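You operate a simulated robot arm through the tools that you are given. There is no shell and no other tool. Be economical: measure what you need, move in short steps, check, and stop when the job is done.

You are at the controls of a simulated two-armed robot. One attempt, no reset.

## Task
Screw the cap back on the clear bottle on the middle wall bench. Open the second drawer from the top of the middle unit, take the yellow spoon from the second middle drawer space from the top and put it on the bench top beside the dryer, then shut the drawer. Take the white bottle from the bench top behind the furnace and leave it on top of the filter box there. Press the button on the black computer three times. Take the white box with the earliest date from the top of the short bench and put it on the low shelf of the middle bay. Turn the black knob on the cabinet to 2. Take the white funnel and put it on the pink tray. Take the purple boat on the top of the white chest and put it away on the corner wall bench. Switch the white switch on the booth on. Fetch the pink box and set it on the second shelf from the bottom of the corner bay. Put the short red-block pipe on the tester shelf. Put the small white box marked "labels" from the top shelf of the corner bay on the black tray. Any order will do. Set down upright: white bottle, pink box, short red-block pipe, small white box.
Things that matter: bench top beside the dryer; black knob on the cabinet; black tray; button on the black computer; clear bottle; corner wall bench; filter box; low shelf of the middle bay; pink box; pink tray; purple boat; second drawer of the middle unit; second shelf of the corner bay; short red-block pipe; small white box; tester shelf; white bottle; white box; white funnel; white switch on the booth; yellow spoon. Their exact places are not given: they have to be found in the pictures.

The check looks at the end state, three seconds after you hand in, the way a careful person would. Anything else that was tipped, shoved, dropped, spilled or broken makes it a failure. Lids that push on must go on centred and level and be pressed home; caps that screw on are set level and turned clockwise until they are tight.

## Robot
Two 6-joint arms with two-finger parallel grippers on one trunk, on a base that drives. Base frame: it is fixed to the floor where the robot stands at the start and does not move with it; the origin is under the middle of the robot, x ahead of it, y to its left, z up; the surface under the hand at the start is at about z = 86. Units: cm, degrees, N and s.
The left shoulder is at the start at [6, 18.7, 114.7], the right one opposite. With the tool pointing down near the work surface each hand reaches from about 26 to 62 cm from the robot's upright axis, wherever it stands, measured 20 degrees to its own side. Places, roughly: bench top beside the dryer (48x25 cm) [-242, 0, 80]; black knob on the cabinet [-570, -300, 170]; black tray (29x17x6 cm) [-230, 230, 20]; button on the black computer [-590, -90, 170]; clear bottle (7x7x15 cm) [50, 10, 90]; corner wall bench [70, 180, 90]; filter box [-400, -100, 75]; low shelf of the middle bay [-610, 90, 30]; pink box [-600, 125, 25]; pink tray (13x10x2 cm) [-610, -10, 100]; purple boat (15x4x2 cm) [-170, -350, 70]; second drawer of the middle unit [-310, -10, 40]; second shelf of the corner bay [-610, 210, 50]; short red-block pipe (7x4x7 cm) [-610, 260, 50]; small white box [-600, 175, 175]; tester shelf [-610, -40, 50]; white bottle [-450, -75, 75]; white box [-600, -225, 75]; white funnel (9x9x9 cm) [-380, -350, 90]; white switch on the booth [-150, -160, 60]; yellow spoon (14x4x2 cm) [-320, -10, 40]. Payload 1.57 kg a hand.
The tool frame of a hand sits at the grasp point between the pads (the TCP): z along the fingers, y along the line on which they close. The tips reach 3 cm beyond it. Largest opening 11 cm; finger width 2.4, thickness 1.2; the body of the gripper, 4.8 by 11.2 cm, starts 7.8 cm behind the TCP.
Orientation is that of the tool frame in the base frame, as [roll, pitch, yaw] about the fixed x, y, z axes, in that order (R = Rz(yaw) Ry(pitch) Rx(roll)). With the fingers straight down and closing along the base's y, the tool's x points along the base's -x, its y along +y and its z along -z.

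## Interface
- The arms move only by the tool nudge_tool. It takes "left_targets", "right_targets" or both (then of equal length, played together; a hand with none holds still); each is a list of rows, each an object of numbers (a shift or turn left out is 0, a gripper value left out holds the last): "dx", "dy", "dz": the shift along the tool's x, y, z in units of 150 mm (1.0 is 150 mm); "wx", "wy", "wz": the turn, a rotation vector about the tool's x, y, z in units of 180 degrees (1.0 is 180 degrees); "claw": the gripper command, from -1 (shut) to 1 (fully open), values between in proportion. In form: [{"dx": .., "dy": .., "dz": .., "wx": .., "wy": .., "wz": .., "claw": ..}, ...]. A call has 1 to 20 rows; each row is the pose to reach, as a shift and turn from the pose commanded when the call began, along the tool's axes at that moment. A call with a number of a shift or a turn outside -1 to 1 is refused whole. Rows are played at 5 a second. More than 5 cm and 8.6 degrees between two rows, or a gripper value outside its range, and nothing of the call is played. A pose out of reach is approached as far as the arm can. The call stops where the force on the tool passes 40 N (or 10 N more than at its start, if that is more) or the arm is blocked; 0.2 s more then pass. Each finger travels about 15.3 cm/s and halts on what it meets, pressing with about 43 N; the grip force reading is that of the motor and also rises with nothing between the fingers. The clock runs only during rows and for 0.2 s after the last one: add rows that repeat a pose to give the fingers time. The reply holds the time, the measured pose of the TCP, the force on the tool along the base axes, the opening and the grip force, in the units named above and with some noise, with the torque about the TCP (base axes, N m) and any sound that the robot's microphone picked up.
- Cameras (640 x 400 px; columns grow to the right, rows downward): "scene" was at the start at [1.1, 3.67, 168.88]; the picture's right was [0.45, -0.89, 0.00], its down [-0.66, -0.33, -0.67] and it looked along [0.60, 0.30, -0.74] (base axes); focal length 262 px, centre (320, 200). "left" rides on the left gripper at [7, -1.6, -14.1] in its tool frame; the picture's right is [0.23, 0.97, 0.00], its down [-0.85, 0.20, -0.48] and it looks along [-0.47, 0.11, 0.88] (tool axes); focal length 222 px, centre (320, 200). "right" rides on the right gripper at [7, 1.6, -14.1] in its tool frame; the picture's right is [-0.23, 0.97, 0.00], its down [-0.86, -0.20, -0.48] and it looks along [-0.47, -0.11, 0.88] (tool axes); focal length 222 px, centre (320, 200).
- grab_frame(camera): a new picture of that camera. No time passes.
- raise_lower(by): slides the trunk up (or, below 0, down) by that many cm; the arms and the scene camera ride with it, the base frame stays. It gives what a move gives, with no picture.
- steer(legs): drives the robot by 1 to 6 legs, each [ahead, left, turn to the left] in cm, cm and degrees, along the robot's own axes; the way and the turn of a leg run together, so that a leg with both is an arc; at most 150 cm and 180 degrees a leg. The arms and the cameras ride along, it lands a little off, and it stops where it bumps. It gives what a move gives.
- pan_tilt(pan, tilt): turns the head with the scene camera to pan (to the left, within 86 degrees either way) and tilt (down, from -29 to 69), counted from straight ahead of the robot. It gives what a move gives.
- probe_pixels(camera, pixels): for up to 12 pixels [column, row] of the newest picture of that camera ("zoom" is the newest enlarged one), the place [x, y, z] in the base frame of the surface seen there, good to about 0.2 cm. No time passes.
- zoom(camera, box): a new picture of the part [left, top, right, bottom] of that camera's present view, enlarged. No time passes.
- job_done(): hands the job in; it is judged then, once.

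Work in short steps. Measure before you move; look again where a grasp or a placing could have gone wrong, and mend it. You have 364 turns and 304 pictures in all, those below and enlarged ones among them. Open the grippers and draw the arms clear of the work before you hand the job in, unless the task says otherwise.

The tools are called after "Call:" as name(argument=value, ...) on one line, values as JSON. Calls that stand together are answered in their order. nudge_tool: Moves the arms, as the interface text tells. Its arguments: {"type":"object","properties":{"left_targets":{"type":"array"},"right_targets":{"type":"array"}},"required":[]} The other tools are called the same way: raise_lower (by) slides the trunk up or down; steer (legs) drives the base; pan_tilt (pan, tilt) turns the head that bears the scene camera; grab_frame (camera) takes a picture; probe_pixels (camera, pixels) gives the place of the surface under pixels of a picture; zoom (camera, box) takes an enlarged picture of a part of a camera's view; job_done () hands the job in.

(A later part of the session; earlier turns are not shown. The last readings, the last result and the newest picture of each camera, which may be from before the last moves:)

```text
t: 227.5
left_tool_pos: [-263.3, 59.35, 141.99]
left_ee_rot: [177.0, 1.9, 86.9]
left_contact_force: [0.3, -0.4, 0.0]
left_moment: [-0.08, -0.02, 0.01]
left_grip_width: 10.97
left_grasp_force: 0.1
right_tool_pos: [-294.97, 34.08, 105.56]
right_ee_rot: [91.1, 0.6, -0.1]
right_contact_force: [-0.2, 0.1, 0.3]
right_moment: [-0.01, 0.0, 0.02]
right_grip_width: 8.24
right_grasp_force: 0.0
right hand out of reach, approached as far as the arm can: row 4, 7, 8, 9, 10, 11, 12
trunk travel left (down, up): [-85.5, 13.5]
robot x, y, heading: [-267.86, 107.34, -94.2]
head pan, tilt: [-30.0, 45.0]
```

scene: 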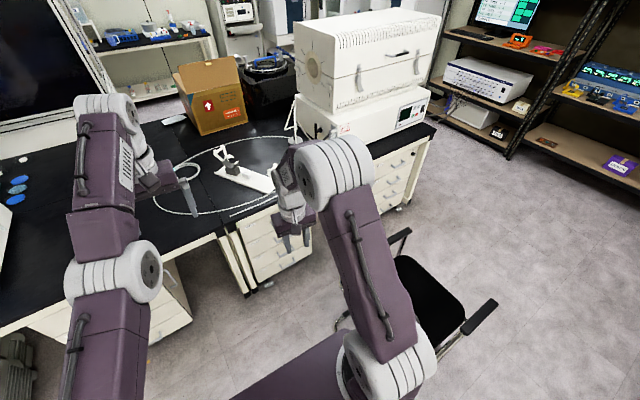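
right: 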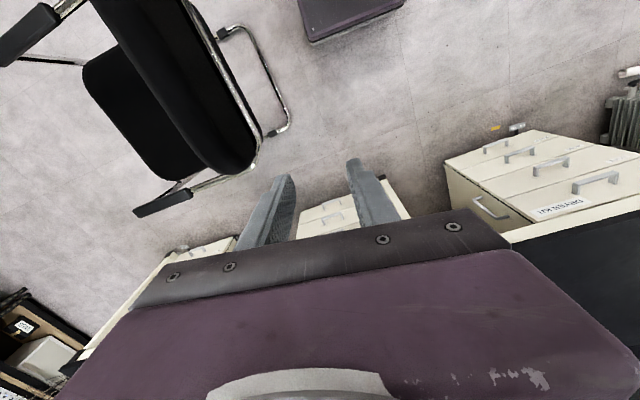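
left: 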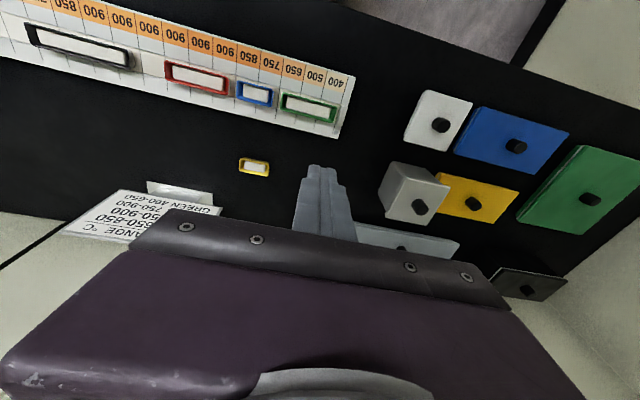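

Call:
pan_tilt(pan=-40, tilt=60)

Call:
grab_frame(camera="scene")

```text
t: 228.3
left_tool_pos: [-263.32, 59.19, 142.06]
left_ee_rot: [177.0, 1.9, 86.9]
left_contact_force: [0.1, 0.6, 0.1]
left_moment: [0.01, -0.02, -0.01]
left_grip_width: 10.99
left_grasp_force: 0.1
right_tool_pos: [-295.04, 33.98, 105.56]
right_ee_rot: [91.1, 0.6, 0.0]
right_contact_force: [-0.1, 0.6, -0.7]
right_moment: [0.0, -0.02, 0.02]
right_grip_width: 8.25
right_grasp_force: 0.0
trunk travel left (down, up): [-85.5, 13.5]
robot x, y, heading: [-267.73, 106.92, -94.0]
head pan, tilt: [-40.0, 60.0]
```

```text
228 pictures are left
```

scene: 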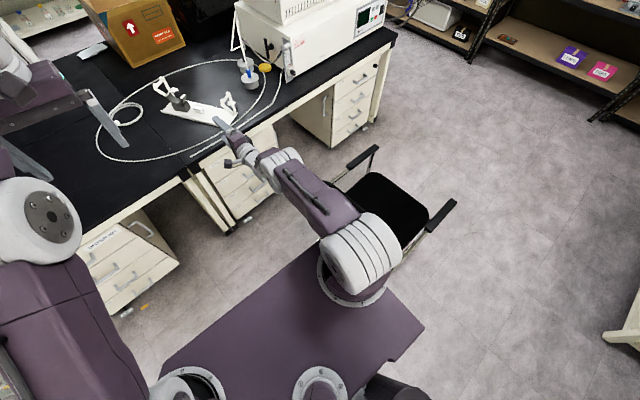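

Call:
probe_pixels(camera="scene", pixels=[[418, 325], [340, 245], [410, 240], [365, 155], [447, 207], [385, 205], [250, 300], [395, 370], [340, 190], [355, 175]])

```text
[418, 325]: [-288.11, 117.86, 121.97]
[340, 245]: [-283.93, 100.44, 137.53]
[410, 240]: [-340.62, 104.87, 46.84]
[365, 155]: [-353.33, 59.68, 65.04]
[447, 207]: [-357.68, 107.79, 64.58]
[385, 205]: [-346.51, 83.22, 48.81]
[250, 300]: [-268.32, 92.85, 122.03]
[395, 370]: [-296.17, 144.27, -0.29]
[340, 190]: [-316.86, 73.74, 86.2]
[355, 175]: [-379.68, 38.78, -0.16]
```

The chair's nearest part is at x ≈ -311 while my arm's outer side is near -300, so there's room. I lower the trunk by 59 cm.

Call:
raise_lower(by=-40)

Call:
raise_lower(by=-19)

Call:
grab_frame(camera="right")

Call:
grab_frame(camera="scene")

```text
t: 232.1
left_tool_pos: [-263.29, 59.31, 101.99]
left_ee_rot: [176.8, 2.0, 86.9]
left_contact_force: [-1.0, 1.2, -0.2]
left_moment: [-0.01, 0.02, -0.02]
left_grip_width: 10.99
left_grasp_force: 0.0
right_tool_pos: [-295.08, 33.96, 65.42]
right_ee_rot: [91.0, 0.6, 0.0]
right_contact_force: [-0.6, -0.6, -0.1]
right_moment: [-0.01, -0.06, -0.01]
right_grip_width: 8.26
right_grasp_force: 0.0
trunk travel left (down, up): [-45.5, 53.5]
robot x, y, heading: [-267.79, 106.83, -93.9]
head pan, tilt: [-40.0, 60.0]
```

```text
t: 234.2
left_tool_pos: [-263.32, 59.22, 83.07]
left_ee_rot: [176.9, 2.1, 86.9]
left_contact_force: [0.7, 0.0, 0.3]
left_moment: [-0.02, -0.01, 0.01]
left_grip_width: 10.99
left_grasp_force: 0.1
right_tool_pos: [-294.97, 34.03, 46.6]
right_ee_rot: [91.0, 0.6, 0.1]
right_contact_force: [0.1, 0.1, 0.2]
right_moment: [0.0, -0.03, -0.03]
right_grip_width: 8.26
right_grasp_force: 0.1
trunk travel left (down, up): [-26.5, 72.5]
robot x, y, heading: [-267.68, 106.7, -94.0]
head pan, tilt: [-40.0, 60.0]
```

```text
227 pictures are left
```

right: 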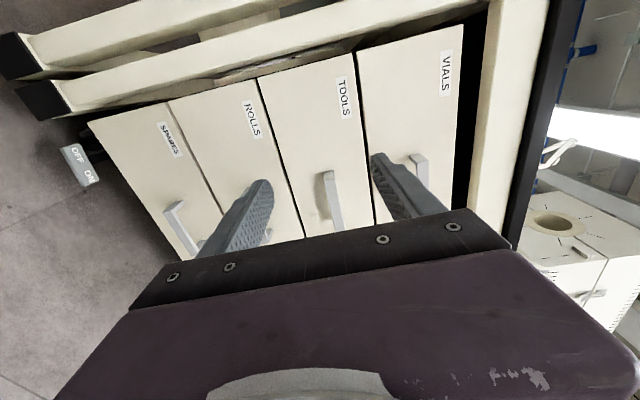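

```text
226 pictures are left
```

scene: 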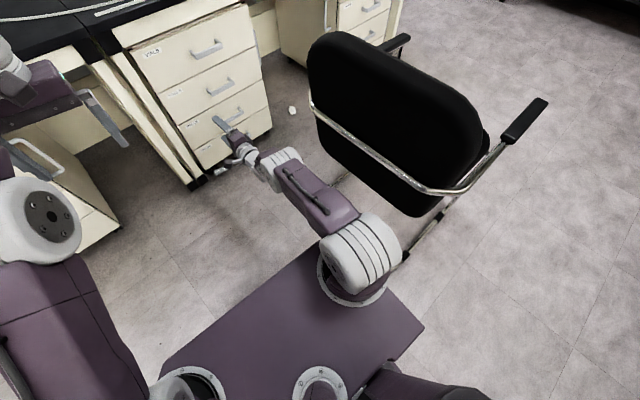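

Call:
probe_pixels(camera="right", pixels=[[330, 175], [334, 200], [339, 222], [326, 172], [422, 165], [310, 140]])

Call:
probe_pixels(camera="scene", pixels=[[222, 88], [210, 92], [232, 80], [206, 46]])

```text
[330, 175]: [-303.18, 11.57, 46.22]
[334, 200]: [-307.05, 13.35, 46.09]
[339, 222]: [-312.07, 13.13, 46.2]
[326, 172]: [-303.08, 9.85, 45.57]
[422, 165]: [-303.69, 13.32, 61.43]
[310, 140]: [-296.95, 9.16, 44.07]
```

```text
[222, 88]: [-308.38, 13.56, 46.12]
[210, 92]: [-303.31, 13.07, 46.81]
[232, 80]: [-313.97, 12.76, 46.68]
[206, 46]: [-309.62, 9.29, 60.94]
```

I shift the hand to x = -308.3 while drawing it back a bit, then check.

Call:
nudge_tool(right_targets=[{"dx": -0.15, "dz": -0.15}, {"dx": -0.3, "dz": -0.3}, {"dx": -0.45, "dz": -0.45}, {"dx": -0.6, "dz": -0.6}, {"dx": -0.75, "dz": -0.67}, {"dx": -0.887, "dz": -0.67}, {"dx": -0.887, "dz": -0.67}])

```text
t: 235.8
left_tool_pos: [-263.3, 59.16, 83.12]
left_ee_rot: [176.9, 2.1, 86.9]
left_contact_force: [0.2, -0.6, 0.1]
left_moment: [-0.04, 0.01, -0.02]
left_grip_width: 11.0
left_grasp_force: 0.0
right_tool_pos: [-310.09, 39.49, 44.04]
right_ee_rot: [90.9, 0.6, 0.0]
right_contact_force: [0.0, 0.1, -0.1]
right_moment: [0.0, 0.02, 0.0]
right_grip_width: 8.27
right_grasp_force: 0.0
right hand out of reach, approached as far as the arm can: row 1, 2, 3, 4, 5, 6, 7
trunk travel left (down, up): [-26.5, 72.5]
robot x, y, heading: [-268.04, 106.87, -93.9]
head pan, tilt: [-40.0, 60.0]
```

Call:
raise_lower(by=2.2)

Call:
steer(legs=[[20, 3.2, 0]])

Call:
grab_frame(camera="right")

```text
t: 236.5
left_tool_pos: [-263.31, 59.18, 85.19]
left_ee_rot: [176.9, 1.9, 87.0]
left_contact_force: [0.4, -0.2, -0.6]
left_moment: [0.02, -0.01, 0.02]
left_grip_width: 10.99
left_grasp_force: 0.1
right_tool_pos: [-310.24, 39.28, 46.25]
right_ee_rot: [91.1, 0.6, 0.0]
right_contact_force: [-1.0, 0.3, 0.6]
right_moment: [0.02, -0.01, -0.02]
right_grip_width: 8.26
right_grasp_force: 0.0
trunk travel left (down, up): [-28.7, 70.3]
robot x, y, heading: [-268.11, 107.22, -94.3]
head pan, tilt: [-40.0, 60.0]
```

```text
t: 238.1
left_tool_pos: [-261.13, 38.66, 85.19]
left_ee_rot: [176.8, 1.9, 87.3]
left_contact_force: [0.5, -0.3, -0.4]
left_moment: [-0.01, -0.03, 0.03]
left_grip_width: 10.99
left_grasp_force: 0.0
right_tool_pos: [-307.8, 18.5, 46.35]
right_ee_rot: [91.1, 0.6, 0.4]
right_contact_force: [0.4, -0.3, 0.1]
right_moment: [0.03, 0.0, 0.01]
right_grip_width: 8.29
right_grasp_force: 0.0
trunk travel left (down, up): [-28.7, 70.3]
robot x, y, heading: [-266.4, 86.43, -93.7]
head pan, tilt: [-40.0, 60.0]
```

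```text
225 pictures are left
```

right: 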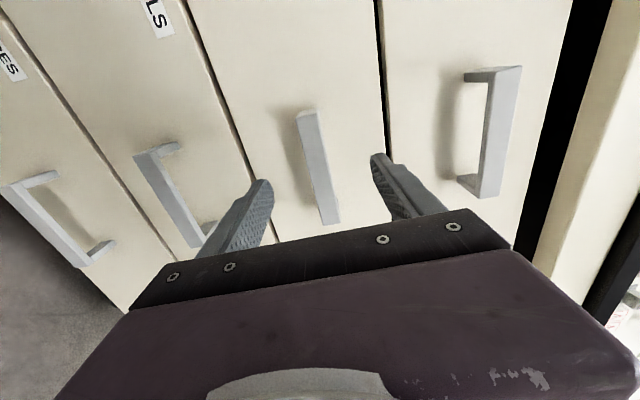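

The handle is centred between the fingers. I drive 4.4 cm forward and close.

Call:
steer(legs=[[4.5, 0.2, 0]])

Call:
nudge_tool(right_targets=[{"claw": -1}, {"claw": -1}, {"claw": -1}, {"claw": -1}])

Call:
grab_frame(camera="right")

```text
t: 239.0
left_tool_pos: [-261.16, 34.16, 85.14]
left_ee_rot: [176.9, 1.8, 87.3]
left_contact_force: [0.3, -0.3, -0.8]
left_moment: [0.02, 0.04, 0.01]
left_grip_width: 11.02
left_grasp_force: 0.1
right_tool_pos: [-307.79, 13.96, 46.13]
right_ee_rot: [91.1, 0.6, 0.4]
right_contact_force: [-0.4, 0.1, -0.8]
right_moment: [0.01, 0.02, -0.01]
right_grip_width: 8.25
right_grasp_force: 0.1
trunk travel left (down, up): [-28.7, 70.3]
robot x, y, heading: [-266.23, 81.7, -93.7]
head pan, tilt: [-40.0, 60.0]
```

```text
t: 240.0
left_tool_pos: [-261.36, 34.07, 85.29]
left_ee_rot: [176.9, 1.9, 87.3]
left_contact_force: [0.2, 0.1, -0.1]
left_moment: [-0.03, -0.02, -0.01]
left_grip_width: 11.03
left_grasp_force: 0.0
right_tool_pos: [-307.87, 14.06, 45.95]
right_ee_rot: [91.3, 0.5, 0.4]
right_contact_force: [3.7, 5.5, -10.5]
right_moment: [-0.1, -0.93, -0.45]
right_grip_width: 2.01
right_grasp_force: 33.3
trunk travel left (down, up): [-28.7, 70.3]
robot x, y, heading: [-266.27, 82.01, -93.7]
head pan, tilt: [-40.0, 60.0]
```

```text
224 pictures are left
```

right: 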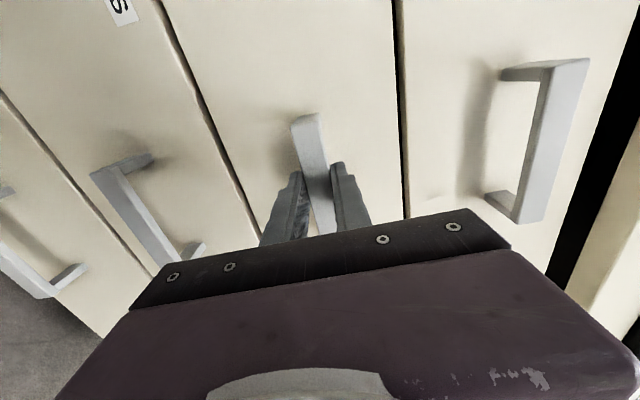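

Handle gripped. I pull the drawer by driving straight back 22 cm.

Call:
steer(legs=[[-11, -0.7, 0], [-11, -0.7, 0]])

Call:
grab_frame(camera="scene")

```text
t: 242.0
left_tool_pos: [-261.3, 55.78, 85.26]
left_ee_rot: [176.9, 1.8, 87.4]
left_contact_force: [0.0, -1.3, -0.1]
left_moment: [0.04, 0.0, 0.01]
left_grip_width: 11.01
left_grasp_force: 0.0
right_tool_pos: [-307.91, 35.7, 45.96]
right_ee_rot: [91.2, 0.4, 0.5]
right_contact_force: [-9.1, -0.4, -14.4]
right_moment: [-0.04, -0.81, -0.3]
right_grip_width: 1.97
right_grasp_force: 33.1
trunk travel left (down, up): [-28.7, 70.3]
robot x, y, heading: [-265.81, 103.34, -93.8]
head pan, tilt: [-40.0, 60.0]
```

```text
223 pictures are left
```

scene: 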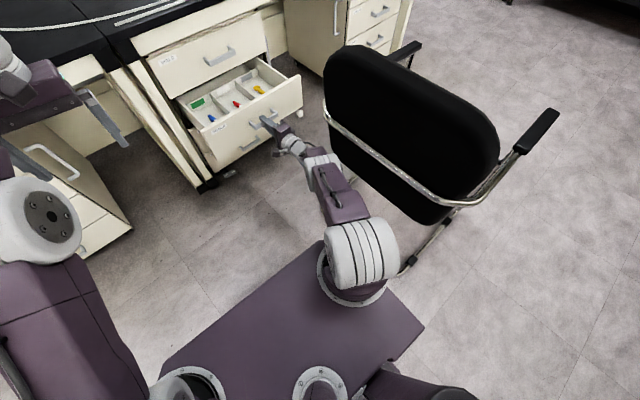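

Call:
zoom(camera="scene", box=[170, 50, 310, 140])

Call:
probe_pixels(camera="scene", pixels=[[260, 90], [256, 88], [266, 93], [182, 98], [268, 65], [300, 80], [210, 132], [250, 80]])

```text
4.44 times, centred on (240, 95) of scene
```

zoom: 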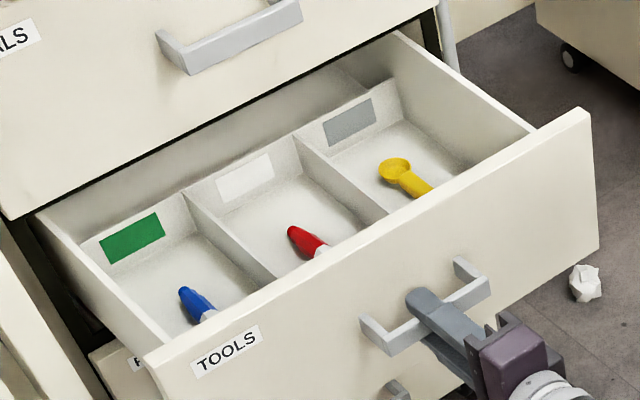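

```text
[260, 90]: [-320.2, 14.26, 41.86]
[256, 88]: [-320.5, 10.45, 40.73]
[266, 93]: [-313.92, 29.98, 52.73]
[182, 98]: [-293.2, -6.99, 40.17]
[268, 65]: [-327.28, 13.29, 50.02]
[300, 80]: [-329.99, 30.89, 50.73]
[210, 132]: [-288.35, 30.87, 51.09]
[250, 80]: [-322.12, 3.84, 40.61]
```

The yellow spoon lies in the west compartment around (-320, 13–26), floor z ≈ 40. I release the handle, back off, raise the trunk and turn the hand to point down again.

Call:
nudge_tool(right_targets=[{"claw": 0.3}, {"claw": 0.3}, {"claw": 0.3}])

Call:
steer(legs=[[-12, -0.8, 0]])

Call:
raise_lower(by=32)

Call:
nudge_tool(right_targets=[{"dy": 0.05, "dz": -0.05, "wx": 0.046}, {"dy": 0.1, "dz": -0.1, "wx": 0.092}, {"dy": 0.15, "dz": -0.15, "wx": 0.138}, {"dy": 0.2, "dz": -0.2, "wx": 0.184}, {"dy": 0.25, "dz": -0.3, "wx": 0.23}, {"dy": 0.3, "dz": -0.4, "wx": 0.276}, {"dy": 0.35, "dz": -0.5, "wx": 0.322}, {"dy": 0.4, "dz": -0.6, "wx": 0.368}, {"dy": 0.45, "dz": -0.7, "wx": 0.414}, {"dy": 0.5, "dz": -0.8, "wx": 0.46}, {"dy": 0.5, "dz": -0.9, "wx": 0.5}, {"dy": 0.5, "dz": -0.9, "wx": 0.5}])

Call:
nudge_tool(right_targets=[{"wz": -0.045}, {"wz": -0.09}, {"wz": -0.135}, {"wz": -0.18}, {"wz": -0.225}, {"wz": -0.27}, {"wz": -0.315}, {"wz": -0.36}, {"wz": -0.405}, {"wz": -0.45}, {"wz": -0.495}])

```text
t: 242.8
left_tool_pos: [-261.16, 56.06, 85.23]
left_ee_rot: [176.9, 1.9, 87.5]
left_contact_force: [-0.5, -0.1, -0.4]
left_moment: [0.01, 0.02, 0.03]
left_grip_width: 11.0
left_grasp_force: 0.0
right_tool_pos: [-307.76, 35.77, 46.29]
right_ee_rot: [91.1, 0.7, 0.5]
right_contact_force: [-0.8, 0.7, 0.0]
right_moment: [0.03, 0.01, -0.01]
right_grip_width: 7.15
right_grasp_force: 0.1
trunk travel left (down, up): [-28.7, 70.3]
robot x, y, heading: [-266.55, 103.47, -93.6]
head pan, tilt: [-40.0, 60.0]
```

```text
t: 244.0
left_tool_pos: [-261.19, 68.06, 85.28]
left_ee_rot: [176.9, 2.0, 87.5]
left_contact_force: [0.1, 0.4, -0.9]
left_moment: [0.03, -0.02, -0.05]
left_grip_width: 11.0
left_grasp_force: 0.1
right_tool_pos: [-307.77, 47.65, 46.35]
right_ee_rot: [91.0, 0.6, 0.5]
right_contact_force: [0.3, 0.5, 0.2]
right_moment: [-0.01, -0.02, 0.0]
right_grip_width: 7.14
right_grasp_force: 0.1
trunk travel left (down, up): [-28.7, 70.3]
robot x, y, heading: [-266.38, 115.57, -93.6]
head pan, tilt: [-40.0, 60.0]
```

```text
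t: 247.2
left_tool_pos: [-261.3, 68.06, 117.21]
left_ee_rot: [177.0, 2.0, 87.5]
left_contact_force: [-0.6, 0.2, 0.3]
left_moment: [0.03, -0.02, 0.01]
left_grip_width: 11.0
left_grasp_force: 0.1
right_tool_pos: [-307.89, 47.65, 78.15]
right_ee_rot: [91.1, 0.6, 0.4]
right_contact_force: [-0.4, -0.3, 0.4]
right_moment: [0.01, 0.01, -0.03]
right_grip_width: 7.16
right_grasp_force: 0.0
trunk travel left (down, up): [-60.7, 38.3]
robot x, y, heading: [-266.21, 115.62, -93.5]
head pan, tilt: [-40.0, 60.0]
```

```text
t: 249.8
left_tool_pos: [-261.23, 67.97, 117.24]
left_ee_rot: [176.9, 2.0, 87.4]
left_contact_force: [0.0, 0.5, 0.5]
left_moment: [0.0, -0.02, -0.01]
left_grip_width: 11.0
left_grasp_force: 0.0
right_tool_pos: [-303.2, 68.88, 77.99]
right_ee_rot: [158.9, 1.4, 0.5]
right_contact_force: [0.3, -0.2, -0.9]
right_moment: [0.02, 0.0, 0.02]
right_grip_width: 7.13
right_grasp_force: 0.0
right hand out of reach, approached as far as the arm can: row 6, 7, 8, 9, 10, 11, 12
trunk travel left (down, up): [-60.7, 38.3]
robot x, y, heading: [-266.4, 115.51, -93.3]
head pan, tilt: [-40.0, 60.0]
```

```text
t: 252.2
left_tool_pos: [-261.2, 67.96, 117.25]
left_ee_rot: [176.9, 2.0, 87.5]
left_contact_force: [0.3, 0.5, -0.1]
left_moment: [-0.01, -0.01, -0.01]
left_grip_width: 10.98
left_grasp_force: 0.0
right_tool_pos: [-303.83, 68.88, 78.1]
right_ee_rot: [-178.6, 21.2, 90.3]
right_contact_force: [-0.2, -0.2, 0.0]
right_moment: [0.0, 0.04, -0.01]
right_grip_width: 7.15
right_grasp_force: 0.1
trunk travel left (down, up): [-60.7, 38.3]
robot x, y, heading: [-266.43, 115.68, -93.6]
head pan, tilt: [-40.0, 60.0]
```

The hand is still tilted 21° and close to the chair back; I move it 8 cm east and straighten it.

Call:
nudge_tool(right_targets=[{"dy": 0.2, "wy": 0.0}, {"dy": 0.4, "dx": -0.1, "wy": 0.04}, {"dy": 0.53, "dx": -0.2, "wy": 0.08}, {"dy": 0.53, "dx": -0.3, "wy": 0.118}, {"dy": 0.53, "dx": -0.3, "wy": 0.118}])

Call:
steer(legs=[[40, -3, 0]])

Call:
grab_frame(camera="right")

Call:
grab_frame(camera="scene")

```text
t: 253.4
left_tool_pos: [-261.31, 67.95, 117.26]
left_ee_rot: [176.9, 1.8, 87.5]
left_contact_force: [-0.5, 0.1, 0.4]
left_moment: [0.0, -0.02, -0.05]
left_grip_width: 11.0
left_grasp_force: 0.0
right_tool_pos: [-295.85, 70.05, 76.89]
right_ee_rot: [176.9, 8.2, 89.8]
right_contact_force: [-1.1, -0.2, 0.9]
right_moment: [0.03, -0.02, -0.05]
right_grip_width: 7.15
right_grasp_force: 0.0
right hand out of reach, approached as far as the arm can: row 2, 3, 4, 5
trunk travel left (down, up): [-60.7, 38.3]
robot x, y, heading: [-266.12, 115.73, -93.7]
head pan, tilt: [-40.0, 60.0]
```

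```text
t: 255.9
left_tool_pos: [-267.14, 26.67, 117.28]
left_ee_rot: [176.9, 1.9, 87.2]
left_contact_force: [0.1, -0.1, -0.3]
left_moment: [-0.01, 0.02, 0.0]
left_grip_width: 11.03
left_grasp_force: 0.1
right_tool_pos: [-301.84, 28.99, 76.89]
right_ee_rot: [176.9, 8.2, 89.5]
right_contact_force: [0.2, 0.1, -0.4]
right_moment: [-0.02, -0.01, 0.03]
right_grip_width: 7.13
right_grasp_force: 0.1
trunk travel left (down, up): [-60.7, 38.3]
robot x, y, heading: [-272.09, 74.66, -94.0]
head pan, tilt: [-40.0, 60.0]
```

```text
221 pictures are left
```

right: 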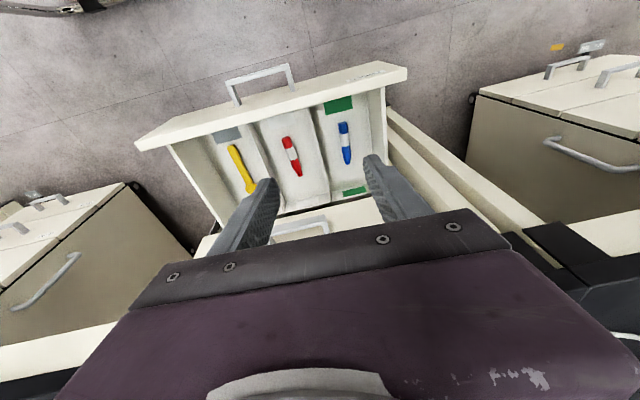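

```text
220 pictures are left
```

scene: 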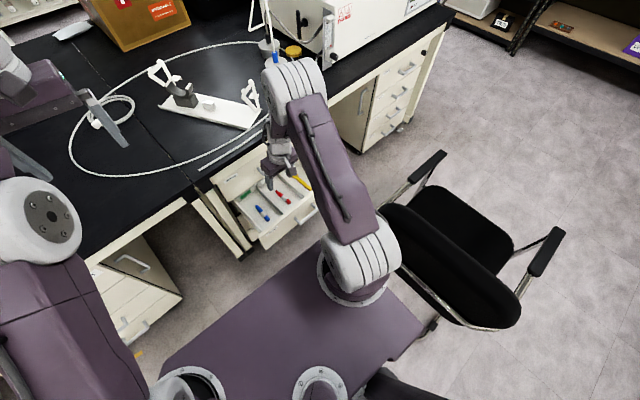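

Call:
probe_pixels(camera="right", pixels=[[233, 150], [243, 170], [252, 190], [238, 160], [225, 160], [222, 180], [190, 170], [262, 170], [160, 145], [290, 155]])

Call:
zoom(camera="right", box=[130, 80, 290, 230])

```text
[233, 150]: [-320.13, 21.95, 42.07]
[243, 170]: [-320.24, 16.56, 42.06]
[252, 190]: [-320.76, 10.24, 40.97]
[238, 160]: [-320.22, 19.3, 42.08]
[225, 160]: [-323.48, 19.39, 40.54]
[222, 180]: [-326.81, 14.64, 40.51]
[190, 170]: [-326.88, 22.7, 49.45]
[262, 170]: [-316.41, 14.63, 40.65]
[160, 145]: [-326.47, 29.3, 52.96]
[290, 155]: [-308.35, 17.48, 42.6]
```

```text
2.67 times, centred on (210, 155) of right
```

zoom: 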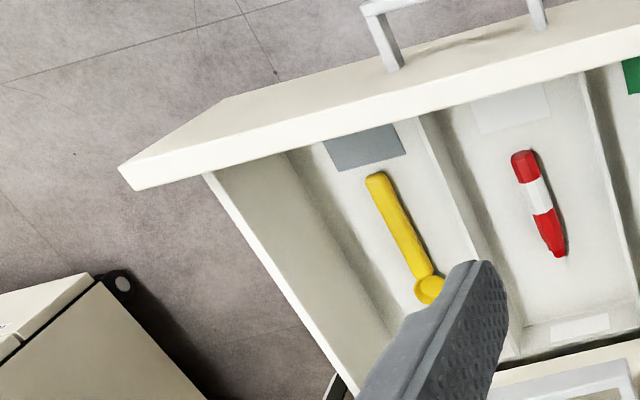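

The spoon handle runs at x = -320.2, y 12–24, top z 42. I drive 10 cm forward, then bring the hand above it.

Call:
steer(legs=[[10, 0, 0]])

Call:
nudge_tool(right_targets=[{"dx": 0.15, "dy": -0.25, "dz": 0.05}, {"dx": 0.3, "dy": -0.5, "dz": 0.1}, {"dx": 0.3, "dy": -0.75, "dz": 0.15}, {"dx": 0.3, "dy": -1.0, "dz": 0.2}, {"dx": 0.3, "dy": -1.0, "dz": 0.2}])

Call:
grab_frame(camera="right")

```text
t: 257.1
left_tool_pos: [-267.62, 16.75, 117.28]
left_ee_rot: [177.0, 2.1, 87.3]
left_contact_force: [-0.6, 0.1, -0.5]
left_moment: [0.01, 0.0, -0.01]
left_grip_width: 11.0
left_grasp_force: 0.1
right_tool_pos: [-302.26, 18.84, 76.95]
right_ee_rot: [176.9, 8.3, 89.6]
right_contact_force: [-0.2, -0.4, -0.3]
right_moment: [0.02, 0.04, 0.0]
right_grip_width: 7.16
right_grasp_force: 0.1
trunk travel left (down, up): [-60.7, 38.3]
robot x, y, heading: [-272.58, 64.24, -93.5]
head pan, tilt: [-40.0, 60.0]
```

```text
t: 258.3
left_tool_pos: [-267.61, 16.56, 117.27]
left_ee_rot: [177.0, 2.1, 87.4]
left_contact_force: [-0.2, 0.1, -0.8]
left_moment: [0.02, 0.04, -0.02]
left_grip_width: 11.0
left_grasp_force: 0.2
right_tool_pos: [-317.08, 22.8, 72.6]
right_ee_rot: [176.9, 8.2, 89.7]
right_contact_force: [-0.7, 0.1, 0.4]
right_moment: [0.01, 0.02, -0.01]
right_grip_width: 7.17
right_grasp_force: 0.0
trunk travel left (down, up): [-60.7, 38.3]
robot x, y, heading: [-272.38, 64.56, -93.8]
head pan, tilt: [-40.0, 60.0]
```

```text
218 pictures are left
```

right: 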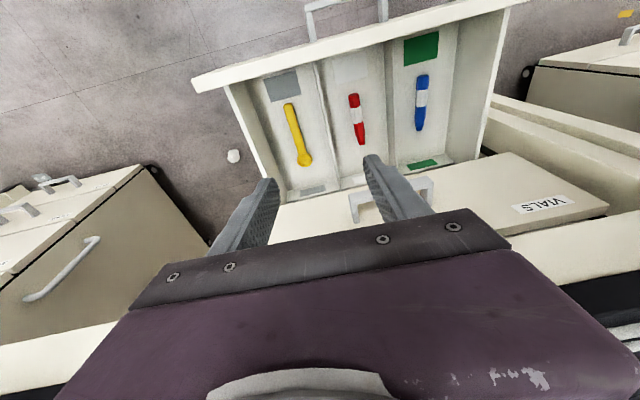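

Call:
nudge_tool(right_targets=[{"dy": -0.15, "dz": 0.1, "claw": 0.05}, {"dy": -0.3, "dz": 0.3}, {"dy": -0.31, "dz": 0.6}, {"dy": -0.31, "dz": 0.85}, {"dy": -0.31, "dz": 1.0}, {"dy": -0.31, "dz": 1.0}])

Call:
grab_frame(camera="right")

```text
t: 259.7
left_tool_pos: [-267.56, 16.61, 117.2]
left_ee_rot: [176.9, 2.0, 87.4]
left_contact_force: [0.1, 0.2, -0.3]
left_moment: [-0.02, -0.01, -0.05]
left_grip_width: 11.02
left_grasp_force: 0.0
right_tool_pos: [-319.92, 21.81, 57.88]
right_ee_rot: [176.8, 9.0, 89.6]
right_contact_force: [0.4, 0.2, 0.6]
right_moment: [0.06, 0.03, 0.01]
right_grip_width: 5.78
right_grasp_force: 0.0
right hand out of reach, approached as far as the arm can: row 4, 5, 6
trunk travel left (down, up): [-60.7, 38.3]
robot x, y, heading: [-272.62, 64.36, -93.6]
head pan, tilt: [-40.0, 60.0]
```

```text
217 pictures are left
```

right: 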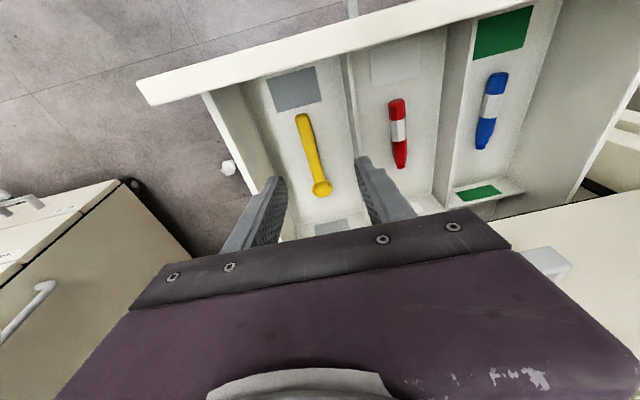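

Call:
nudge_tool(right_targets=[{"dx": -0.08, "dz": -0.02}, {"dx": -0.17, "dz": -0.04}, {"dx": -0.17, "dz": -0.04}])

Call:
raise_lower(by=-11)

Call:
grab_frame(camera="right")

```text
t: 260.5
left_tool_pos: [-267.64, 16.77, 117.26]
left_ee_rot: [177.0, 2.0, 87.3]
left_contact_force: [-0.1, -0.1, 0.2]
left_moment: [-0.05, 0.01, -0.02]
left_grip_width: 10.99
left_grasp_force: 0.0
right_tool_pos: [-319.04, 20.63, 59.23]
right_ee_rot: [176.6, 8.9, 89.6]
right_contact_force: [-0.5, 0.4, -0.3]
right_moment: [0.02, 0.06, -0.02]
right_grip_width: 5.79
right_grasp_force: 0.1
right hand out of reach, approached as far as the arm can: row 1, 2, 3
trunk travel left (down, up): [-60.7, 38.3]
robot x, y, heading: [-272.77, 64.3, -93.5]
head pan, tilt: [-40.0, 60.0]
```

```text
t: 261.9
left_tool_pos: [-267.6, 16.62, 106.34]
left_ee_rot: [176.9, 2.0, 87.4]
left_contact_force: [0.0, 0.6, 0.5]
left_moment: [-0.01, -0.01, -0.02]
left_grip_width: 10.99
left_grasp_force: 0.1
right_tool_pos: [-318.99, 20.62, 48.15]
right_ee_rot: [176.5, 8.9, 89.7]
right_contact_force: [-0.2, 0.3, 0.4]
right_moment: [-0.02, -0.02, 0.01]
right_grip_width: 5.75
right_grasp_force: 0.1
trunk travel left (down, up): [-49.7, 49.3]
robot x, y, heading: [-272.5, 64.12, -93.6]
head pan, tilt: [-40.0, 60.0]
```

```text
216 pictures are left
```

right: 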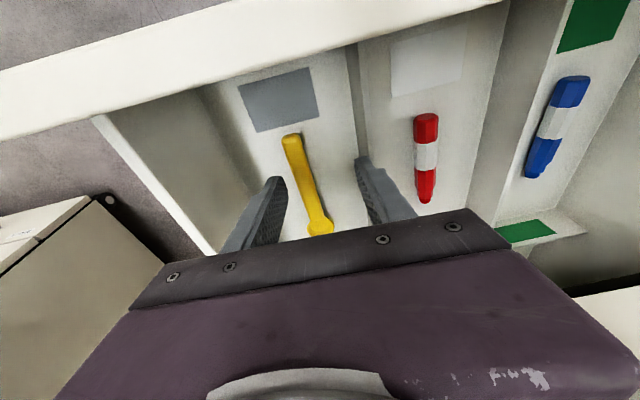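

Call:
steer(legs=[[0.8, -1, 0]])

Call:
raise_lower(by=-4.2)

Call:
nudge_tool(right_targets=[{"claw": -1}, {"claw": -1}, {"claw": -1}])

Call:
grab_frame(camera="right")

```text
t: 262.7
left_tool_pos: [-268.67, 15.9, 106.25]
left_ee_rot: [176.9, 2.0, 87.4]
left_contact_force: [0.0, 0.1, -0.4]
left_moment: [0.03, -0.05, 0.0]
left_grip_width: 11.01
left_grasp_force: 0.0
right_tool_pos: [-320.07, 19.86, 48.06]
right_ee_rot: [176.6, 9.0, 89.6]
right_contact_force: [0.0, -1.0, 0.7]
right_moment: [0.0, -0.01, -0.02]
right_grip_width: 5.76
right_grasp_force: 0.0
trunk travel left (down, up): [-49.7, 49.3]
robot x, y, heading: [-273.61, 63.13, -93.6]
head pan, tilt: [-40.0, 60.0]
```

```text
t: 263.5
left_tool_pos: [-268.59, 15.96, 102.01]
left_ee_rot: [177.0, 2.0, 87.3]
left_contact_force: [0.0, -0.8, -0.1]
left_moment: [0.01, 0.0, 0.0]
left_grip_width: 11.0
left_grasp_force: 0.0
right_tool_pos: [-319.98, 19.85, 44.04]
right_ee_rot: [176.6, 9.0, 89.7]
right_contact_force: [0.0, -0.1, 0.8]
right_moment: [-0.03, 0.01, -0.03]
right_grip_width: 5.77
right_grasp_force: 0.0
trunk travel left (down, up): [-45.5, 53.5]
robot x, y, heading: [-273.52, 63.7, -93.8]
head pan, tilt: [-40.0, 60.0]
```

```text
t: 264.3
left_tool_pos: [-268.65, 15.86, 102.09]
left_ee_rot: [177.0, 2.0, 87.3]
left_contact_force: [-0.6, 0.3, -0.3]
left_moment: [-0.04, 0.0, 0.0]
left_grip_width: 10.98
left_grasp_force: 0.0
right_tool_pos: [-320.17, 19.98, 43.89]
right_ee_rot: [176.6, 9.1, 89.6]
right_contact_force: [-0.9, -0.4, 0.4]
right_moment: [0.01, 0.0, 0.01]
right_grip_width: 1.63
right_grasp_force: 31.7
trunk travel left (down, up): [-45.5, 53.5]
robot x, y, heading: [-273.76, 63.67, -93.5]
head pan, tilt: [-40.0, 60.0]
```

```text
215 pictures are left
```

right: 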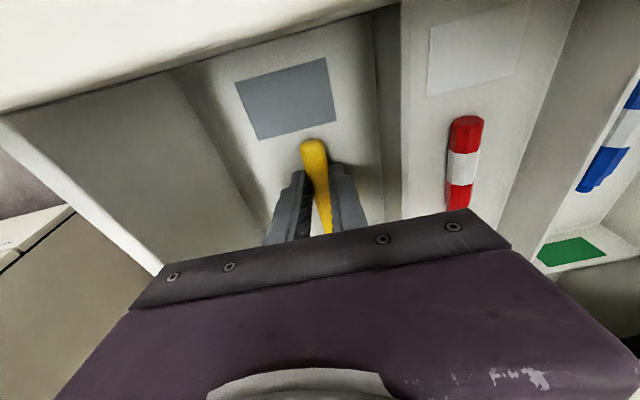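

Spoon gripped (1.63). I lift 13 cm, back off 8 cm clear of the bench edge, then lift further.

Call:
raise_lower(by=13)

Call:
steer(legs=[[-12, 1, 0]])

Call:
raise_lower(by=38)

Call:
pan_tilt(pan=-5, tilt=55)

Call:
grab_frame(camera="scene")

Call:
grab_frame(camera="right")

```text
t: 265.9
left_tool_pos: [-268.67, 15.95, 115.0]
left_ee_rot: [176.9, 2.0, 87.2]
left_contact_force: [-0.5, -0.4, -0.1]
left_moment: [0.01, -0.01, 0.0]
left_grip_width: 11.0
left_grasp_force: 0.1
right_tool_pos: [-320.07, 19.98, 56.94]
right_ee_rot: [176.6, 9.0, 89.6]
right_contact_force: [-1.1, 0.1, -0.7]
right_moment: [-0.01, 0.0, 0.02]
right_grip_width: 1.63
right_grasp_force: 32.3
trunk travel left (down, up): [-58.5, 40.5]
robot x, y, heading: [-273.51, 63.52, -93.6]
head pan, tilt: [-40.0, 60.0]
```

```text
t: 267.1
left_tool_pos: [-266.75, 27.82, 115.02]
left_ee_rot: [176.9, 2.0, 87.5]
left_contact_force: [0.1, 0.3, 0.0]
left_moment: [-0.04, 0.01, 0.0]
left_grip_width: 10.98
left_grasp_force: 0.1
right_tool_pos: [-318.22, 31.42, 56.94]
right_ee_rot: [176.5, 9.0, 89.9]
right_contact_force: [-0.3, 0.3, 0.8]
right_moment: [0.02, 0.01, 0.0]
right_grip_width: 1.63
right_grasp_force: 31.8
trunk travel left (down, up): [-58.5, 40.5]
robot x, y, heading: [-272.19, 75.36, -93.3]
head pan, tilt: [-40.0, 60.0]
```

```text
t: 270.8
left_tool_pos: [-266.83, 27.66, 152.94]
left_ee_rot: [176.9, 1.9, 87.5]
left_contact_force: [0.0, 0.0, -0.2]
left_moment: [-0.04, 0.02, -0.01]
left_grip_width: 10.99
left_grasp_force: 0.1
right_tool_pos: [-318.13, 31.46, 94.84]
right_ee_rot: [176.6, 9.0, 89.9]
right_contact_force: [-0.5, 0.1, 0.1]
right_moment: [0.02, 0.0, -0.01]
right_grip_width: 1.61
right_grasp_force: 32.1
trunk travel left (down, up): [-96.5, 2.5]
robot x, y, heading: [-272.1, 75.49, -93.4]
head pan, tilt: [-40.0, 60.0]
```

```text
t: 271.8
left_tool_pos: [-266.81, 27.73, 153.07]
left_ee_rot: [177.0, 1.9, 87.3]
left_contact_force: [-0.3, 0.0, -0.3]
left_moment: [0.04, 0.03, 0.02]
left_grip_width: 10.97
left_grasp_force: 0.0
right_tool_pos: [-318.11, 31.46, 94.89]
right_ee_rot: [176.6, 8.9, 89.8]
right_contact_force: [0.0, -0.8, -0.4]
right_moment: [0.02, -0.03, 0.03]
right_grip_width: 1.62
right_grasp_force: 31.6
trunk travel left (down, up): [-96.5, 2.5]
robot x, y, heading: [-272.04, 75.11, -93.4]
head pan, tilt: [-5.0, 55.0]
```

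```text
214 pictures are left
```

scene: 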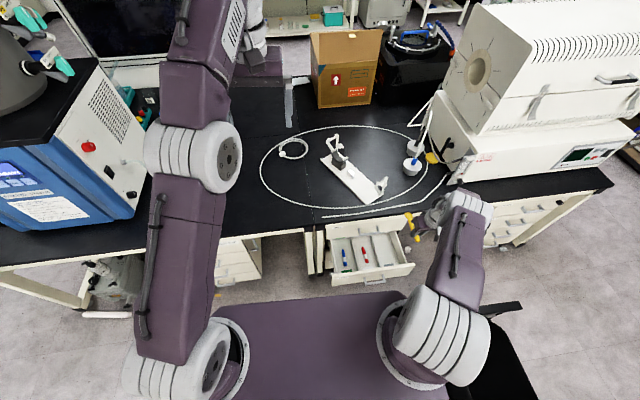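

```text
213 pictures are left
```

right: 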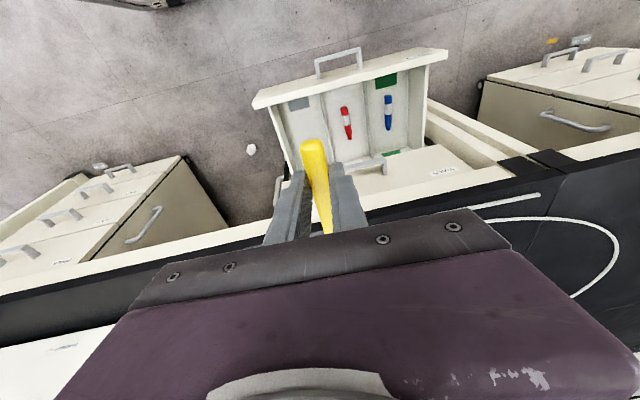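

Call:
probe_pixels(camera="scene", pixels=[[262, 190], [240, 215], [240, 230], [145, 180], [135, 215], [245, 190], [285, 155], [225, 240], [300, 225], [110, 250]])

```text
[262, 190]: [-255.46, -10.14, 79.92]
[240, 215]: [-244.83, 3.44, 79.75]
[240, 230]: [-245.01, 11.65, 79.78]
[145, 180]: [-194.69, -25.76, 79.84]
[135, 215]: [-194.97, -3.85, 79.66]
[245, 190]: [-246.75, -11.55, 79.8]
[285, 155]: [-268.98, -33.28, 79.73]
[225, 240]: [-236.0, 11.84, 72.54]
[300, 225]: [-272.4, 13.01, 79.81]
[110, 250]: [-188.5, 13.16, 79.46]
```

I'll lay the spoon at about (-240, 1). I drive left 47 cm while squaring the heading.

Call:
steer(legs=[[2, 47, 3.4]])

Call:
nudge_tool(right_targets=[{"dy": 0.25}, {"dx": -0.1, "dy": 0.5}, {"dx": -0.3, "dy": 0.7}, {"dx": -0.5, "dy": 0.9}, {"dx": -0.7, "dy": 1.0}, {"dx": -0.7, "dy": 1.0}])

```text
t: 274.7
left_tool_pos: [-216.38, 24.55, 153.07]
left_ee_rot: [176.8, 2.0, 90.8]
left_contact_force: [-0.4, 0.1, -0.3]
left_moment: [0.01, -0.03, 0.01]
left_grip_width: 10.99
left_grasp_force: 0.1
right_tool_pos: [-267.8, 25.36, 94.82]
right_ee_rot: [176.5, 9.0, 93.0]
right_contact_force: [-0.6, 0.3, -0.1]
right_moment: [0.01, 0.0, -0.01]
right_grip_width: 1.62
right_grasp_force: 31.3
trunk travel left (down, up): [-96.5, 2.5]
robot x, y, heading: [-224.48, 71.52, -90.1]
head pan, tilt: [-5.0, 55.0]
```

```text
t: 276.1
left_tool_pos: [-216.14, 24.46, 153.07]
left_ee_rot: [177.0, 2.0, 90.7]
left_contact_force: [-0.5, 0.4, -0.4]
left_moment: [-0.02, -0.04, 0.02]
left_grip_width: 10.98
left_grasp_force: 0.0
right_tool_pos: [-252.16, 17.73, 97.66]
right_ee_rot: [175.6, 10.1, 92.9]
right_contact_force: [0.3, 0.0, -0.6]
right_moment: [0.01, -0.01, 0.02]
right_grip_width: 1.62
right_grasp_force: 32.0
right hand out of reach, approached as far as the arm can: row 4, 5, 6
trunk travel left (down, up): [-96.5, 2.5]
robot x, y, heading: [-223.82, 72.05, -90.3]
head pan, tilt: [-5.0, 55.0]
```

Call:
steer(legs=[[14, 3, 0]])

Call:
raise_lower(by=-13)

Call:
grab_frame(camera="right")

```text
t: 277.4
left_tool_pos: [-213.25, 11.44, 153.18]
left_ee_rot: [176.9, 2.2, 90.8]
left_contact_force: [-0.8, 0.7, -0.1]
left_moment: [0.02, 0.02, 0.01]
left_grip_width: 11.01
left_grasp_force: 0.1
right_tool_pos: [-249.24, 4.34, 97.74]
right_ee_rot: [175.6, 10.2, 92.9]
right_contact_force: [-0.2, -0.3, 0.5]
right_moment: [0.02, 0.0, -0.04]
right_grip_width: 1.61
right_grasp_force: 31.9
trunk travel left (down, up): [-96.5, 2.5]
robot x, y, heading: [-220.89, 58.08, -90.0]
head pan, tilt: [-5.0, 55.0]
```

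```text
t: 279.0
left_tool_pos: [-213.23, 10.85, 139.94]
left_ee_rot: [177.0, 1.9, 90.6]
left_contact_force: [1.2, -0.1, -0.2]
left_moment: [0.0, 0.0, -0.05]
left_grip_width: 11.01
left_grasp_force: 0.0
right_tool_pos: [-249.1, 4.04, 84.68]
right_ee_rot: [175.7, 10.0, 93.0]
right_contact_force: [0.0, 1.0, 0.2]
right_moment: [0.01, -0.01, 0.0]
right_grip_width: 1.65
right_grasp_force: 31.4
trunk travel left (down, up): [-83.5, 15.5]
robot x, y, heading: [-221.18, 58.29, -90.1]
head pan, tilt: [-5.0, 55.0]
```

```text
212 pictures are left
```

right: 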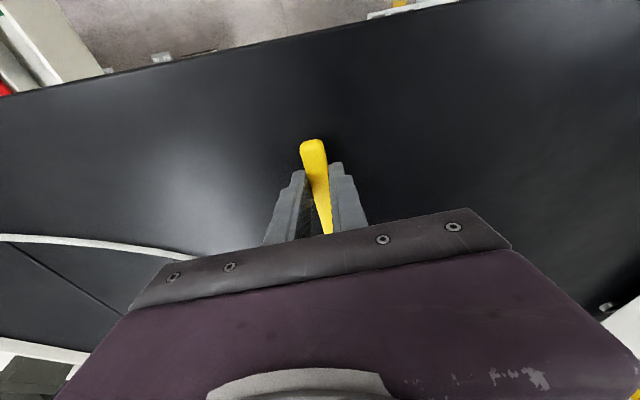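

Call:
nudge_tool(right_targets=[{"dz": 0.03}, {"dz": 0.06}, {"dz": 0.08}, {"dz": 0.09}])

```text
t: 280.0
left_tool_pos: [-213.11, 10.92, 140.12]
left_ee_rot: [177.0, 1.9, 90.7]
left_contact_force: [-0.2, 0.6, 0.6]
left_moment: [-0.04, 0.0, -0.01]
left_grip_width: 10.97
left_grasp_force: 0.1
right_tool_pos: [-248.94, 3.98, 83.46]
right_ee_rot: [175.5, 10.3, 93.0]
right_contact_force: [1.2, 0.1, 2.3]
right_moment: [0.08, -0.01, -0.02]
right_grip_width: 1.64
right_grasp_force: 31.7
trunk travel left (down, up): [-83.5, 15.5]
robot x, y, heading: [-221.14, 58.1, -90.5]
head pan, tilt: [-5.0, 55.0]
```

Touching lightly. I open, then lift away and check.

Call:
nudge_tool(right_targets=[{"claw": -0.4}, {"claw": -0.2}, {"claw": -0.2}, {"dz": -0.15}, {"dz": -0.4}, {"dz": -0.7}])

Call:
steer(legs=[[-25, -30, 0]])

Call:
grab_frame(camera="scene")

```text
t: 281.4
left_tool_pos: [-213.21, 10.9, 140.13]
left_ee_rot: [177.0, 2.1, 90.7]
left_contact_force: [-0.3, 0.2, -0.6]
left_moment: [-0.01, 0.02, -0.01]
left_grip_width: 11.0
left_grasp_force: 0.1
right_tool_pos: [-249.67, 6.08, 94.21]
right_ee_rot: [175.7, 10.1, 93.0]
right_contact_force: [0.2, 0.1, 0.8]
right_moment: [-0.02, 0.03, 0.01]
right_grip_width: 4.44
right_grasp_force: 0.2
trunk travel left (down, up): [-83.5, 15.5]
robot x, y, heading: [-220.85, 58.04, -89.8]
head pan, tilt: [-5.0, 55.0]
```

```text
t: 283.8
left_tool_pos: [-242.17, 35.15, 140.12]
left_ee_rot: [176.9, 1.9, 90.5]
left_contact_force: [0.1, -0.2, 0.0]
left_moment: [0.02, 0.02, 0.0]
left_grip_width: 11.0
left_grasp_force: 0.1
right_tool_pos: [-278.73, 30.41, 94.07]
right_ee_rot: [175.7, 10.1, 92.6]
right_contact_force: [0.1, 0.5, 0.3]
right_moment: [0.02, -0.01, 0.01]
right_grip_width: 4.42
right_grasp_force: 0.0
trunk travel left (down, up): [-83.5, 15.5]
robot x, y, heading: [-249.87, 82.23, -90.4]
head pan, tilt: [-5.0, 55.0]
```

```text
211 pictures are left
```

scene: 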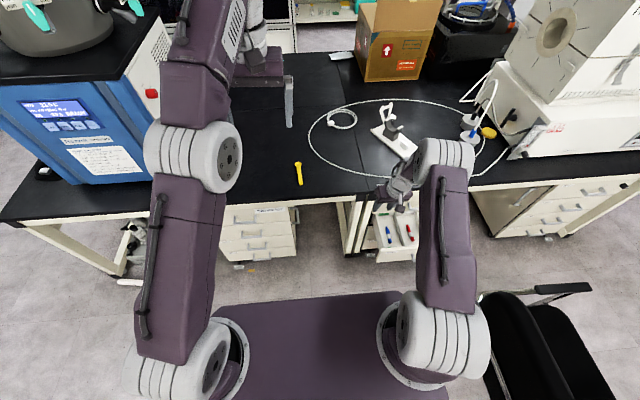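

The spoon lies beside the dryer. To shut the drawer, I back off a bit and pitch the right hand horizontally with fingers shut.

Call:
steer(legs=[[-22, -17, 0]])

Call:
nudge_tool(right_targets=[{"dx": -0.05, "dz": 0.04, "wy": -0.044, "claw": -1}, {"dx": -0.1, "dz": 0.08, "wy": -0.088}, {"dx": -0.15, "dz": 0.12, "wy": -0.132}, {"dx": -0.2, "dz": 0.16, "wy": -0.176}, {"dx": -0.25, "dz": 0.2, "wy": -0.22}, {"dx": -0.3, "dz": 0.24, "wy": -0.264}, {"dx": -0.4, "dz": 0.3, "wy": -0.308}, {"dx": -0.5, "dz": 0.36, "wy": -0.352}, {"dx": -0.6, "dz": 0.42, "wy": -0.396}, {"dx": -0.7, "dz": 0.5, "wy": -0.44}, {"dx": -0.7, "dz": 0.5, "wy": -0.44}])

Call:
grab_frame(camera="scene")

```text
t: 285.7
left_tool_pos: [-259.05, 57.5, 139.98]
left_ee_rot: [177.0, 1.9, 90.0]
left_contact_force: [0.4, -0.3, -0.4]
left_moment: [0.02, 0.08, 0.01]
left_grip_width: 11.0
left_grasp_force: 0.0
right_tool_pos: [-295.64, 53.05, 93.96]
right_ee_rot: [175.7, 10.0, 92.2]
right_contact_force: [-0.9, 0.6, 0.2]
right_moment: [-0.02, -0.02, 0.02]
right_grip_width: 4.39
right_grasp_force: 0.0
trunk travel left (down, up): [-83.5, 15.5]
robot x, y, heading: [-266.36, 104.79, -90.8]
head pan, tilt: [-5.0, 55.0]
```

```text
t: 288.1
left_tool_pos: [-259.21, 57.49, 140.13]
left_ee_rot: [176.9, 2.0, 90.2]
left_contact_force: [-0.1, 0.2, 0.6]
left_moment: [0.0, 0.02, 0.01]
left_grip_width: 11.01
left_grasp_force: 0.0
right_tool_pos: [-294.47, 42.06, 88.86]
right_ee_rot: [101.0, 85.5, 13.9]
right_contact_force: [-0.6, -0.2, 0.4]
right_moment: [-0.01, 0.02, 0.02]
right_grip_width: 0.03
right_grasp_force: 21.2
right hand out of reach, approached as far as the arm can: row 2, 3, 7, 8, 9, 10, 11
trunk travel left (down, up): [-83.5, 15.5]
robot x, y, heading: [-266.41, 105.15, -90.7]
head pan, tilt: [-5.0, 55.0]
```

```text
210 pictures are left
```

scene: 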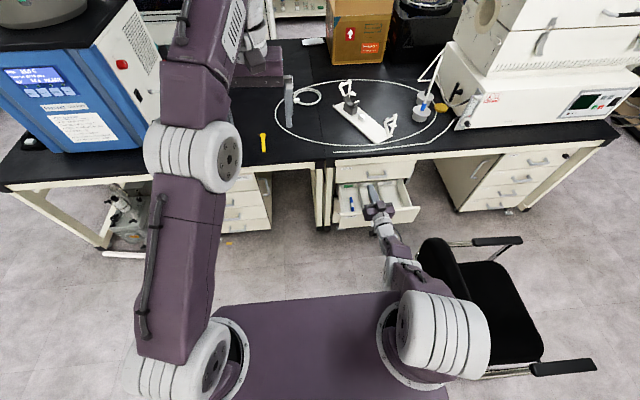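

Call:
raise_lower(by=-40)

Call:
raise_lower(by=-4)

Call:
steer(legs=[[26, 0.3, 0]])

Call:
grab_frame(camera="scene")

```text
t: 292.0
left_tool_pos: [-259.13, 57.6, 100.09]
left_ee_rot: [177.0, 2.0, 90.0]
left_contact_force: [-0.2, 0.5, 0.1]
left_moment: [-0.02, 0.0, -0.01]
left_grip_width: 10.99
left_grasp_force: 0.1
right_tool_pos: [-294.48, 42.04, 48.9]
right_ee_rot: [100.8, 85.6, 13.9]
right_contact_force: [-0.7, 0.2, 0.2]
right_moment: [0.04, -0.03, 0.02]
right_grip_width: 0.0
right_grasp_force: 21.5
trunk travel left (down, up): [-43.5, 55.5]
robot x, y, heading: [-266.26, 104.87, -90.8]
head pan, tilt: [-5.0, 55.0]
```

```text
t: 292.8
left_tool_pos: [-259.05, 57.62, 96.07]
left_ee_rot: [176.9, 2.0, 90.1]
left_contact_force: [-0.1, -0.1, -0.4]
left_moment: [-0.08, 0.02, 0.02]
left_grip_width: 11.01
left_grasp_force: 0.1
right_tool_pos: [-294.51, 42.01, 44.85]
right_ee_rot: [100.6, 85.8, 13.8]
right_contact_force: [0.2, -0.9, 0.8]
right_moment: [0.02, 0.0, 0.01]
right_grip_width: 0.02
right_grasp_force: 21.6
trunk travel left (down, up): [-39.5, 59.5]
robot x, y, heading: [-266.7, 104.69, -91.0]
head pan, tilt: [-5.0, 55.0]
```

```text
t: 294.6
left_tool_pos: [-259.5, 32.16, 95.99]
left_ee_rot: [177.0, 1.8, 89.8]
left_contact_force: [-0.8, -1.2, -0.2]
left_moment: [0.03, 0.02, 0.02]
left_grip_width: 10.99
left_grasp_force: 0.1
right_tool_pos: [-294.85, 16.84, 44.84]
right_ee_rot: [101.7, 85.5, 14.5]
right_contact_force: [-0.2, -0.5, -0.3]
right_moment: [0.01, -0.01, 0.01]
right_grip_width: 0.0
right_grasp_force: 21.3
trunk travel left (down, up): [-39.5, 59.5]
robot x, y, heading: [-266.6, 79.53, -91.0]
head pan, tilt: [-5.0, 55.0]
```

```text
209 pictures are left
```

scene: 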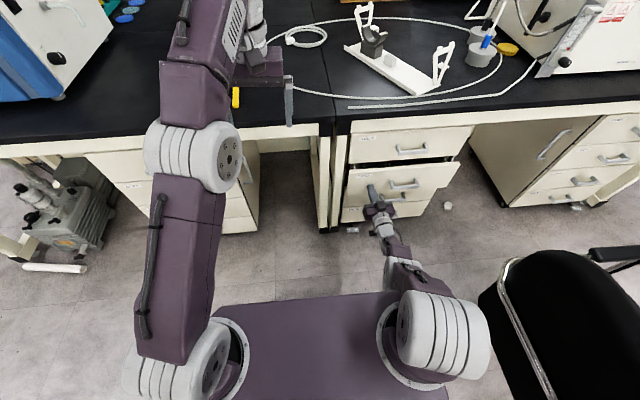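

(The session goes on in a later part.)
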